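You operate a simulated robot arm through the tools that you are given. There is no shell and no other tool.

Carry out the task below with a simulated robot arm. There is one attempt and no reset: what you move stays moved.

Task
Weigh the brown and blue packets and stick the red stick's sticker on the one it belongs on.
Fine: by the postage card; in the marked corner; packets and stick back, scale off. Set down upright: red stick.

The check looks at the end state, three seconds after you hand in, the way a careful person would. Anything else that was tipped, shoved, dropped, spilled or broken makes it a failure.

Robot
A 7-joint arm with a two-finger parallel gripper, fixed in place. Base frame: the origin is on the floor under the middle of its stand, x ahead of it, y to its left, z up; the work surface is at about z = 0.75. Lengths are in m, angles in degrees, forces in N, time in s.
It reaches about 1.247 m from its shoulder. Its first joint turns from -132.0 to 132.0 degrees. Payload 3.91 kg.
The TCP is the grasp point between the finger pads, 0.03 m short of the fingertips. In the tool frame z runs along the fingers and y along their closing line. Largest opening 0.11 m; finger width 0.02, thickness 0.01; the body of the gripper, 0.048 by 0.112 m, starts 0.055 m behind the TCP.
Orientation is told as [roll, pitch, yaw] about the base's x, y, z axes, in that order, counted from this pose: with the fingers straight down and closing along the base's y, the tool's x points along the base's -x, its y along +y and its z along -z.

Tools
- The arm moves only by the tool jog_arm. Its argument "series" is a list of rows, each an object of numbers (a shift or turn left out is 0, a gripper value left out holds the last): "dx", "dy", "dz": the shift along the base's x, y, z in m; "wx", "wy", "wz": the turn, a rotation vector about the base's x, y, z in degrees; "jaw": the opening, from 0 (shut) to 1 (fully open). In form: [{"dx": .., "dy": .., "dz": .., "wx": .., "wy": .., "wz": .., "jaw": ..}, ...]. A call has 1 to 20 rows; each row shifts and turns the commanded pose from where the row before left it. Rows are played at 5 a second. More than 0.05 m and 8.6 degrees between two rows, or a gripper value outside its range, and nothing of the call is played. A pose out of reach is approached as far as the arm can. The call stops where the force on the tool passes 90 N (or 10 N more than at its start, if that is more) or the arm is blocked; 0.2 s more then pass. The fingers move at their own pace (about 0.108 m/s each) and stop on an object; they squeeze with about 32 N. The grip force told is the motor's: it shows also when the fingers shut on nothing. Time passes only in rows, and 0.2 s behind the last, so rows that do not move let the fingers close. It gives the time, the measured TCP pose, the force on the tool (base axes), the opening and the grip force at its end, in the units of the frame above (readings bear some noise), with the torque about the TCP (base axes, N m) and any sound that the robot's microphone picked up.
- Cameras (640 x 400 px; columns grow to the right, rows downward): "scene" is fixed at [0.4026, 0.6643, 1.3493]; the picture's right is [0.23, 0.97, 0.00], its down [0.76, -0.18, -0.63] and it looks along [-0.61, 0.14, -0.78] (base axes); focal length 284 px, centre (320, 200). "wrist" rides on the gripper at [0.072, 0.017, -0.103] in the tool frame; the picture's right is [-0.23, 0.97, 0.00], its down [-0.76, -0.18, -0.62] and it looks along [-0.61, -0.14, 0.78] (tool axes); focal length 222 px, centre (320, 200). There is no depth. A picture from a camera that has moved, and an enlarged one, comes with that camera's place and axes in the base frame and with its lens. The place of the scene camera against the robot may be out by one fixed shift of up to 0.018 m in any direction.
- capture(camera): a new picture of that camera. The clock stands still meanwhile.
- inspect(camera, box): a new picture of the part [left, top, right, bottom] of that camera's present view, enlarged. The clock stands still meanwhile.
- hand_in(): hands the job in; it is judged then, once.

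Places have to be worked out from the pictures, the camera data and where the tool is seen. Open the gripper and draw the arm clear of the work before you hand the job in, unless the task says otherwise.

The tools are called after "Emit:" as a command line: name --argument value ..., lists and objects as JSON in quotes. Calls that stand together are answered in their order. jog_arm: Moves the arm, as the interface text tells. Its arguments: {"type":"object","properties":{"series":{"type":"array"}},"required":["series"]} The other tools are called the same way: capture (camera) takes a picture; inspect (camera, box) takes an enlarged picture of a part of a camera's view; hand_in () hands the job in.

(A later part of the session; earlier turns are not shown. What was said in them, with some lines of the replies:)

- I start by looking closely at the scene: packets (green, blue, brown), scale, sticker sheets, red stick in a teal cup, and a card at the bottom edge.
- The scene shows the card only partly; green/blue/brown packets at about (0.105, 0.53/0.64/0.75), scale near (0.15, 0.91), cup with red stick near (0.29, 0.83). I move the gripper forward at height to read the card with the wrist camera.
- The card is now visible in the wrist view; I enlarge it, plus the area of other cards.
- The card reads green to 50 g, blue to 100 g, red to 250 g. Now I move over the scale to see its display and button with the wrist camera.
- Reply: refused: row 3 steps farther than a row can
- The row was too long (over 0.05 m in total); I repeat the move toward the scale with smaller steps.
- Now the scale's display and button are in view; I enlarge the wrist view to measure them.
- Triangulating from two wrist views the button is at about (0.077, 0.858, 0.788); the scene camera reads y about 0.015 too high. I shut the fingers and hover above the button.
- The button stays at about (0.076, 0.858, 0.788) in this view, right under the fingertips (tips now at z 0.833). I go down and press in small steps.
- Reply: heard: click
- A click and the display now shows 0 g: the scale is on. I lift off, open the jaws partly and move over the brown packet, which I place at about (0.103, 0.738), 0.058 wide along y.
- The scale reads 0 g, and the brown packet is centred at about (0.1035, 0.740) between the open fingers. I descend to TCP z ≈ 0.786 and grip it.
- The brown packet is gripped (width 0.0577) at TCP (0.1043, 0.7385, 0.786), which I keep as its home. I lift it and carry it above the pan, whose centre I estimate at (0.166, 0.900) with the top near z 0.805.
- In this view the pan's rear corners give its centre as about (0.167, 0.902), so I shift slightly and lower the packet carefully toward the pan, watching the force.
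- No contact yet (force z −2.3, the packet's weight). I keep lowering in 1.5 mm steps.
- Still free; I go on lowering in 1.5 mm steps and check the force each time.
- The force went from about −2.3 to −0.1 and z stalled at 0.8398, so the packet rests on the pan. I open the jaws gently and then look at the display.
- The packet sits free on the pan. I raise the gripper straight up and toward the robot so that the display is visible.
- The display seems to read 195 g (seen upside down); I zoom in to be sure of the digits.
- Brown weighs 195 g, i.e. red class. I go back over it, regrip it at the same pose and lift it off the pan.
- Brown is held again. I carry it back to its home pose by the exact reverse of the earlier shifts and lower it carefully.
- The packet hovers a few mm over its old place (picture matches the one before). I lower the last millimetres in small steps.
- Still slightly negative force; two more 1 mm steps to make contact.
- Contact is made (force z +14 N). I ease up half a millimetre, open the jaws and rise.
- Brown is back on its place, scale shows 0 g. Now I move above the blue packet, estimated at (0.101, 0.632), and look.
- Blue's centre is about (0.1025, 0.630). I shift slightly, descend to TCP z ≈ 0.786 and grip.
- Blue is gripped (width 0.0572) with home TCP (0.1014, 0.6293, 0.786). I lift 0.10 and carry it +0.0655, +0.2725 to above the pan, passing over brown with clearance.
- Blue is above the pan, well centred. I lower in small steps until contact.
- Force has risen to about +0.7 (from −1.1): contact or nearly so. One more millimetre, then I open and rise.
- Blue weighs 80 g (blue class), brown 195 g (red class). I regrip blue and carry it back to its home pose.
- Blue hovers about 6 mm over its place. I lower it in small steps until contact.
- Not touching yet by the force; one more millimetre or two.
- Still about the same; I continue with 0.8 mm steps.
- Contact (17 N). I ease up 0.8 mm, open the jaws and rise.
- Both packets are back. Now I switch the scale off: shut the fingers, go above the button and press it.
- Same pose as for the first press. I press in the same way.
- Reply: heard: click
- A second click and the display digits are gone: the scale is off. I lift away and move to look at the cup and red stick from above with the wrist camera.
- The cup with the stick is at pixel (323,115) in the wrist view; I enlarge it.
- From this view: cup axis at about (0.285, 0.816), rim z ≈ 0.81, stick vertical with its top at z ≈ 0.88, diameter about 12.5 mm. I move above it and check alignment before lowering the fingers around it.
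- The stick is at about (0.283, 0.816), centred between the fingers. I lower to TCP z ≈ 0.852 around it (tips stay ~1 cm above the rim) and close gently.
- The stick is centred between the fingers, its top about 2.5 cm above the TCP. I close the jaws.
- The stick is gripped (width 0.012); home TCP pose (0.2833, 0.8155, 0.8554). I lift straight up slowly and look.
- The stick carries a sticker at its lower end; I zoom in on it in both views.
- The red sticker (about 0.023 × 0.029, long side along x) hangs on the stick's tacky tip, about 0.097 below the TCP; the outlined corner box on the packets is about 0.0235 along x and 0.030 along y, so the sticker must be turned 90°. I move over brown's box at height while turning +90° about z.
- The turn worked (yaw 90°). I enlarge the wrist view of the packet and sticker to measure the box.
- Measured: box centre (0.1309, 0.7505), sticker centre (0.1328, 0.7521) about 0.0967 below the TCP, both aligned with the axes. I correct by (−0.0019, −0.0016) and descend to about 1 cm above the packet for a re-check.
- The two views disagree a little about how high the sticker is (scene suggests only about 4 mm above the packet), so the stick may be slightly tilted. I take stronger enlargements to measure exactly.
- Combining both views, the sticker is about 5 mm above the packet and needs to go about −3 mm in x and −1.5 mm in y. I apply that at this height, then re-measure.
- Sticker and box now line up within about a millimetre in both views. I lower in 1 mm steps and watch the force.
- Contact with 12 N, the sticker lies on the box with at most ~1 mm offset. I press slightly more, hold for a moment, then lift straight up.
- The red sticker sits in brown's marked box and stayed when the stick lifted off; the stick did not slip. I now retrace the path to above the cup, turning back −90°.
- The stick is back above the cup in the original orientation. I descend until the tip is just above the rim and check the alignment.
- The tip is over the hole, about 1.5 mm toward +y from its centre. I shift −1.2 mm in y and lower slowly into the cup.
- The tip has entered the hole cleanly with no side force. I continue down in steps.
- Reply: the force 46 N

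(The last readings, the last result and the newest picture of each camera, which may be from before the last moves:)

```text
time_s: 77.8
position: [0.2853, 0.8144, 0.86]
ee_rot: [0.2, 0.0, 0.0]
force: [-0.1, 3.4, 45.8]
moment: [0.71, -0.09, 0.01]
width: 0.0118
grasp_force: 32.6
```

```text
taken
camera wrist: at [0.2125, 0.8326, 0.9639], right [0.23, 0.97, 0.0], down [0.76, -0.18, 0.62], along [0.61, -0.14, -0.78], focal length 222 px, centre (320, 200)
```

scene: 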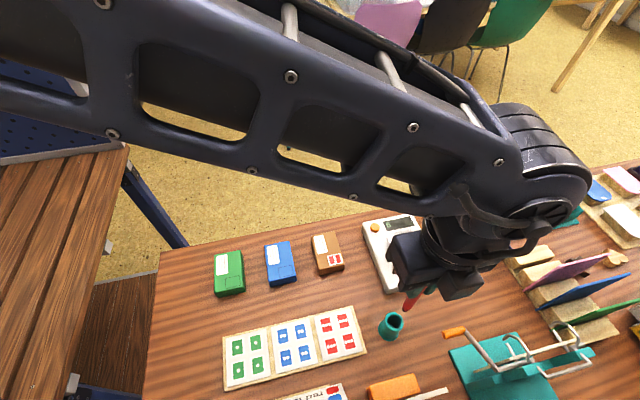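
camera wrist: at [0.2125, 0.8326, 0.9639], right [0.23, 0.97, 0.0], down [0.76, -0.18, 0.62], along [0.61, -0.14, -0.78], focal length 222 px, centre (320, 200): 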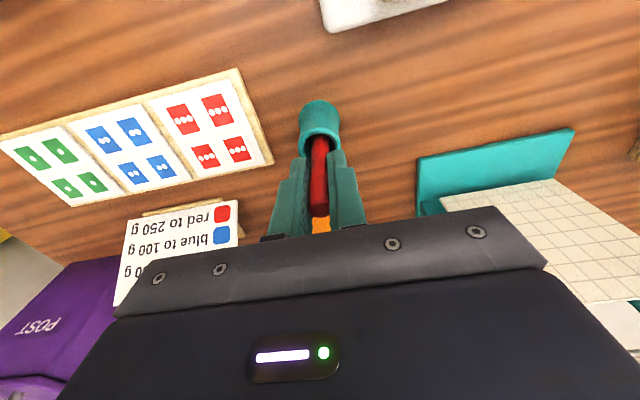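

The stick touched the cup floor earlier than expected (force 46 N now) because it had slid down a little in the grip when it was pulled off the sticker. I ease up to relieve the force, and check the cup.

Emit:
jog_arm --series '[{"dz": 0.003}, {"dz": 0.003}, {}]'

Emit:
inspect --camera "wrist" --box '[270, 80, 370, 240]'

Emit:
inspect --camera "scene" --box '[360, 280, 430, 350]'

```text
time_s: 78.6
position: [0.2849, 0.8142, 0.8621]
ee_rot: [-0.3, 0.0, 0.1]
force: [-0.6, -0.5, -0.5]
moment: [-0.03, -0.01, 0.0]
width: 0.0113
grasp_force: 31.6
```

```text
2.50 times, centred on (320, 160) of wrist
camera zoom: at [0.2126, 0.8325, 0.966], right [0.23, 0.97, 0.0], down [0.76, -0.18, 0.62], along [0.61, -0.14, -0.78], focal length 555 px, centre (320, 300)
```

zoom: 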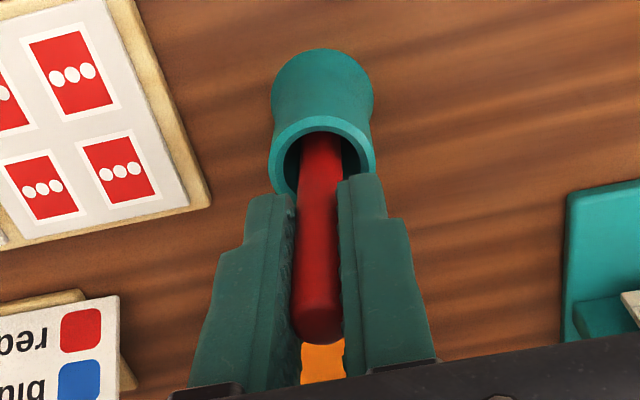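

```text
5.71 times, centred on (395, 315) of scene
camera zoom: at [0.4026, 0.6643, 1.3493], right [0.23, 0.97, 0.0], down [0.76, -0.18, -0.63], along [-0.61, 0.14, -0.78], focal length 1625 px, centre (-109, -457)
```

zoom: 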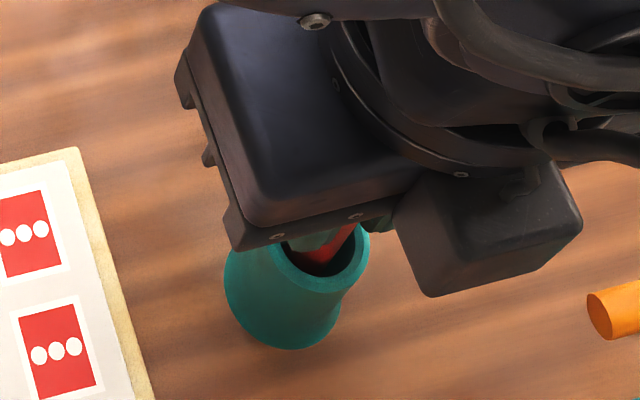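

Load is off, the cup hasn't moved. I lower one millimetre to make sure the stick rests, then open slowly.

Emit:
jog_arm --series '[{"dz": -0.001}, {}]'

```text
time_s: 79.2
position: [0.2846, 0.815, 0.8625]
ee_rot: [0.0, 0.1, 0.0]
force: [0.2, 0.3, -0.3]
moment: [-0.04, 0.0, 0.0]
width: 0.0117
grasp_force: 32.3
```

Emit:
jog_arm --series '[{"dz": -0.001}, {}]'

```text
time_s: 79.8
position: [0.2857, 0.8154, 0.8617]
ee_rot: [0.1, 0.0, 0.0]
force: [-0.3, 1.2, 1.6]
moment: [0.29, 0.03, 0.01]
width: 0.0116
grasp_force: 32.6
```

Light contact (1.6 N), so the stick rests on the cup floor. I open the jaws gradually and check the stick stands before rising.

Emit:
jog_arm --series '[{"jaw": 0.14}, {"jaw": 0.2}, {"jaw": 0.3}, {"jaw": 0.42}, {}]'

Emit:
capture --camera "wrist"

```text
time_s: 81.0
position: [0.2836, 0.8159, 0.8618]
ee_rot: [0.0, 0.1, 0.0]
force: [-0.3, 0.3, -0.4]
moment: [0.0, -0.02, -0.05]
width: 0.0465
grasp_force: 0.1
```

```text
taken
camera wrist: at [0.2126, 0.8329, 0.9653], right [0.23, 0.97, 0.0], down [0.76, -0.18, 0.62], along [0.61, -0.14, -0.78], focal length 222 px, centre (320, 200)
```

wrist: 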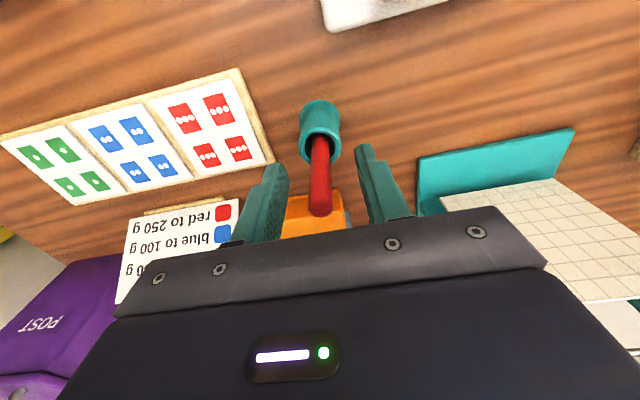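

The stick stands in the cup, free of the fingers. I rise straight up, then draw the arm back away from the table.

Emit:
jog_arm --series '[{"dz": 0.02}, {"dz": 0.03}, {"dz": 0.04}, {"dz": 0.04}, {"dz": 0.03}, {}]'

Emit:
capture --camera "wrist"

Emit:
inspect --camera "scene" --box '[360, 280, 430, 350]'

```text
time_s: 82.4
position: [0.2857, 0.8159, 1.0211]
ee_rot: [0.0, 0.0, 0.0]
force: [0.5, 0.4, 0.2]
moment: [-0.03, 0.0, -0.02]
width: 0.0466
grasp_force: 0.0
```

```text
taken
camera wrist: at [0.2129, 0.8338, 1.1255], right [0.23, 0.97, 0.0], down [0.76, -0.18, 0.62], along [0.61, -0.14, -0.78], focal length 222 px, centre (320, 200)
```

wrist: 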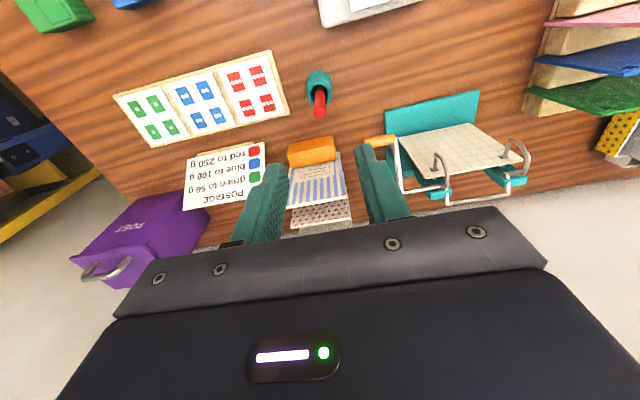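

```text
5.71 times, centred on (395, 315) of scene
camera zoom: at [0.4026, 0.6643, 1.3493], right [0.23, 0.97, 0.0], down [0.76, -0.18, -0.63], along [-0.61, 0.14, -0.78], focal length 1625 px, centre (-109, -457)
```

zoom: 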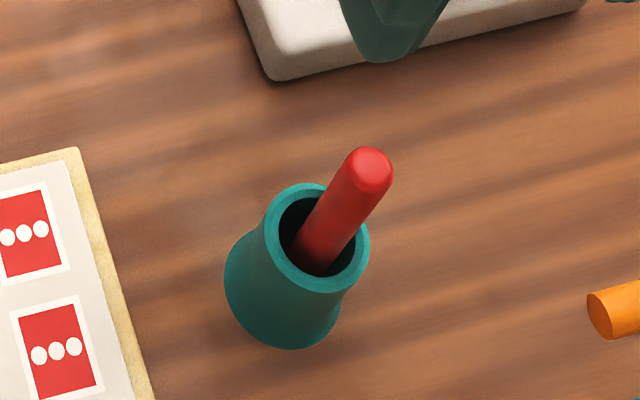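

The stick stands upright in the unmoved cup. I draw the arm back toward its starting pose, open the gripper, and check the whole scene.

Emit:
jog_arm --series '[{"dx": -0.035, "dy": -0.02, "dz": 0.01}, {"dx": -0.035, "dy": -0.025, "dz": 0.01}, {"dx": -0.035, "dy": -0.025, "dz": 0.01}, {"dx": -0.035, "dy": -0.025, "dz": 0.01}, {"dx": -0.035, "dy": -0.025, "dz": 0.01, "jaw": 1.0}, {"dx": -0.035, "dy": -0.025}, {"dx": -0.035, "dy": -0.03}, {"dx": -0.033, "dy": -0.03}, {}, {}]'

Emit:
capture --camera "scene"

Emit:
inspect --camera "scene" --box '[200, 200, 440, 350]'

Emit:
inspect --camera "scene" --box '[305, 225, 365, 280]'

Emit:
inspect --camera "scene" --box '[360, 200, 440, 260]'

```text
time_s: 84.6
position: [0.006, 0.6088, 1.07]
ee_rot: [0.0, -0.1, 0.0]
force: [-0.8, -0.5, 0.6]
moment: [0.03, -0.03, 0.02]
width: 0.1099
grasp_force: 0.2
```

```text
taken
```

scene: 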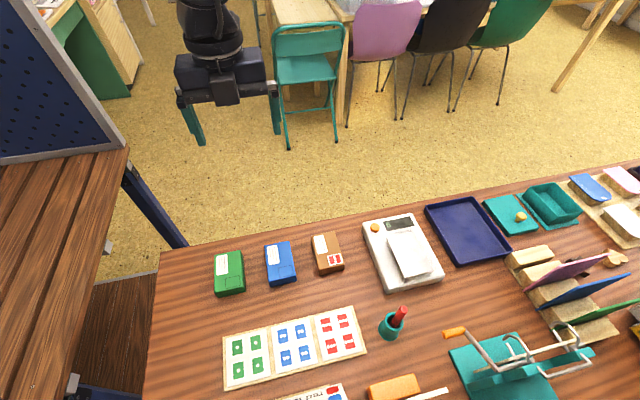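

```text
2.67 times, centred on (320, 275) of scene
camera zoom: at [0.4026, 0.6643, 1.3493], right [0.23, 0.97, 0.0], down [0.76, -0.18, -0.63], along [-0.61, 0.14, -0.78], focal length 758 px, centre (320, 0)
```

zoom: 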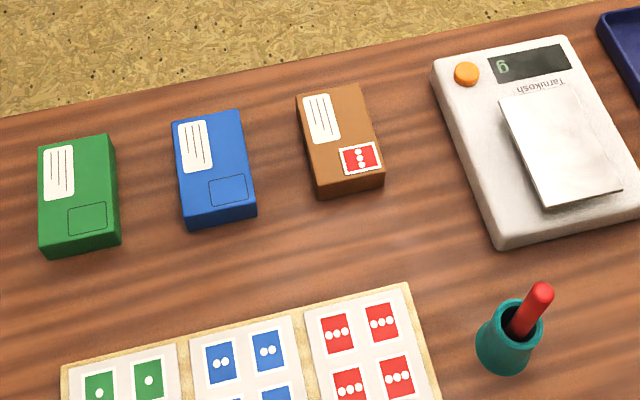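

```text
7.27 times, centred on (335, 252) of scene
camera zoom: at [0.4026, 0.6643, 1.3493], right [0.23, 0.97, 0.0], down [0.76, -0.18, -0.63], along [-0.61, 0.14, -0.78], focal length 2068 px, centre (211, -182)
```

zoom: 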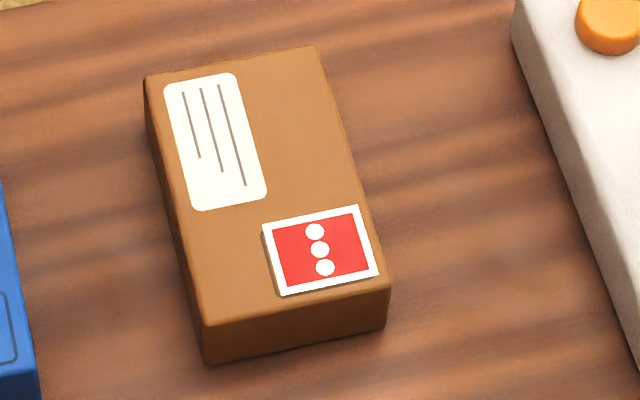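

```text
6.67 times, centred on (400, 230) of scene
camera zoom: at [0.4026, 0.6643, 1.3493], right [0.23, 0.97, 0.0], down [0.76, -0.18, -0.63], along [-0.61, 0.14, -0.78], focal length 1896 px, centre (-213, 0)
```

zoom: 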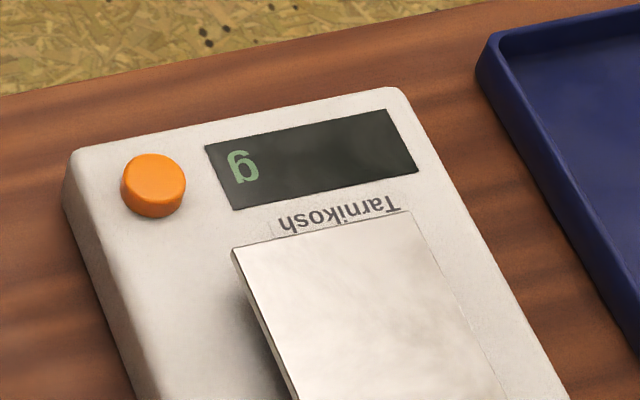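

Everything looks in place; as a last check I compare the packets with the very first enlarged picture, using the same crop.

Emit:
inspect --camera "scene" --box '[200, 220, 360, 320]'

Emit:
inspect --camera "scene" --box '[370, 295, 420, 345]'

```text
4.00 times, centred on (280, 270) of scene
camera zoom: at [0.4026, 0.6643, 1.3493], right [0.23, 0.97, 0.0], down [0.76, -0.18, -0.63], along [-0.61, 0.14, -0.78], focal length 1138 px, centre (480, -80)
```

zoom: 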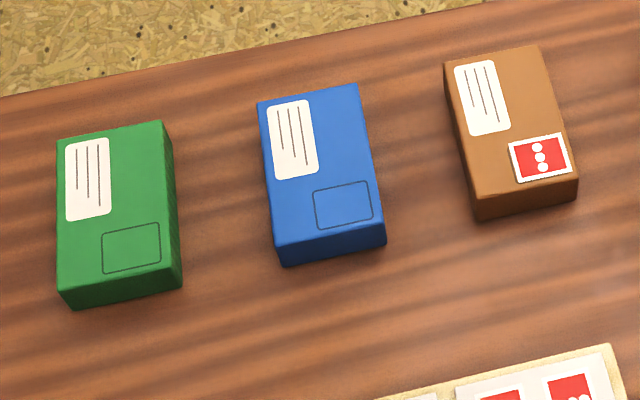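

```text
8.00 times, centred on (395, 320) of scene
camera zoom: at [0.4026, 0.6643, 1.3493], right [0.23, 0.97, 0.0], down [0.76, -0.18, -0.63], along [-0.61, 0.14, -0.78], focal length 2275 px, centre (-280, -760)
```

zoom: 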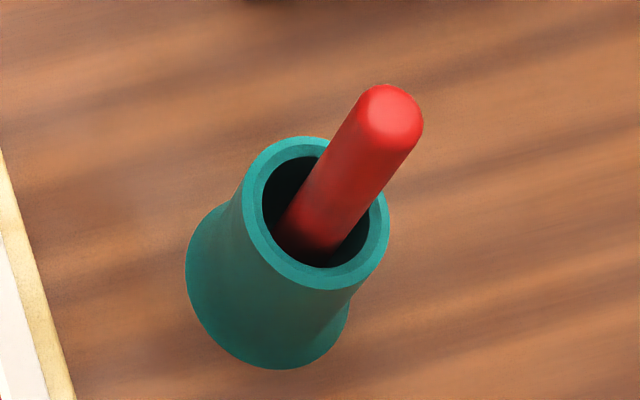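

Both packets are within a couple of millimetres of where they started. The red sticker is in the marked corner of the brown packet (195 g, red class), and the blue packet (80 g) has none. The stick stands upright in its cup, the scale is off, and the arm is clear with the gripper open, so I hand in.

Emit:
hand_in

```text
The job is handed in.
```

I weighed both packets and stuck the red sticker on the brown one, and the job is handed in. I don't have the result of the check.

- **Weights:** the brown packet weighs 195 g and the blue one 80 g. The postage card gives red up to 250 g and blue up to 100 g, so red belongs on brown.
- **Sticker:** it sits in the brown packet's marked corner, within about 1 mm of the outline. I turned it a quarter turn so it fits the outline.
- **Packets:** both are back within a couple of millimetres of where they started.
- **Stick:** it stands upright in its cup. It had slid down in the gripper, so it hit the cup floor early and I pressed it to about 46 N before easing off. The cup did not move.
- **Scale and arm:** the scale is off, and the arm is clear of the table with the gripper open.
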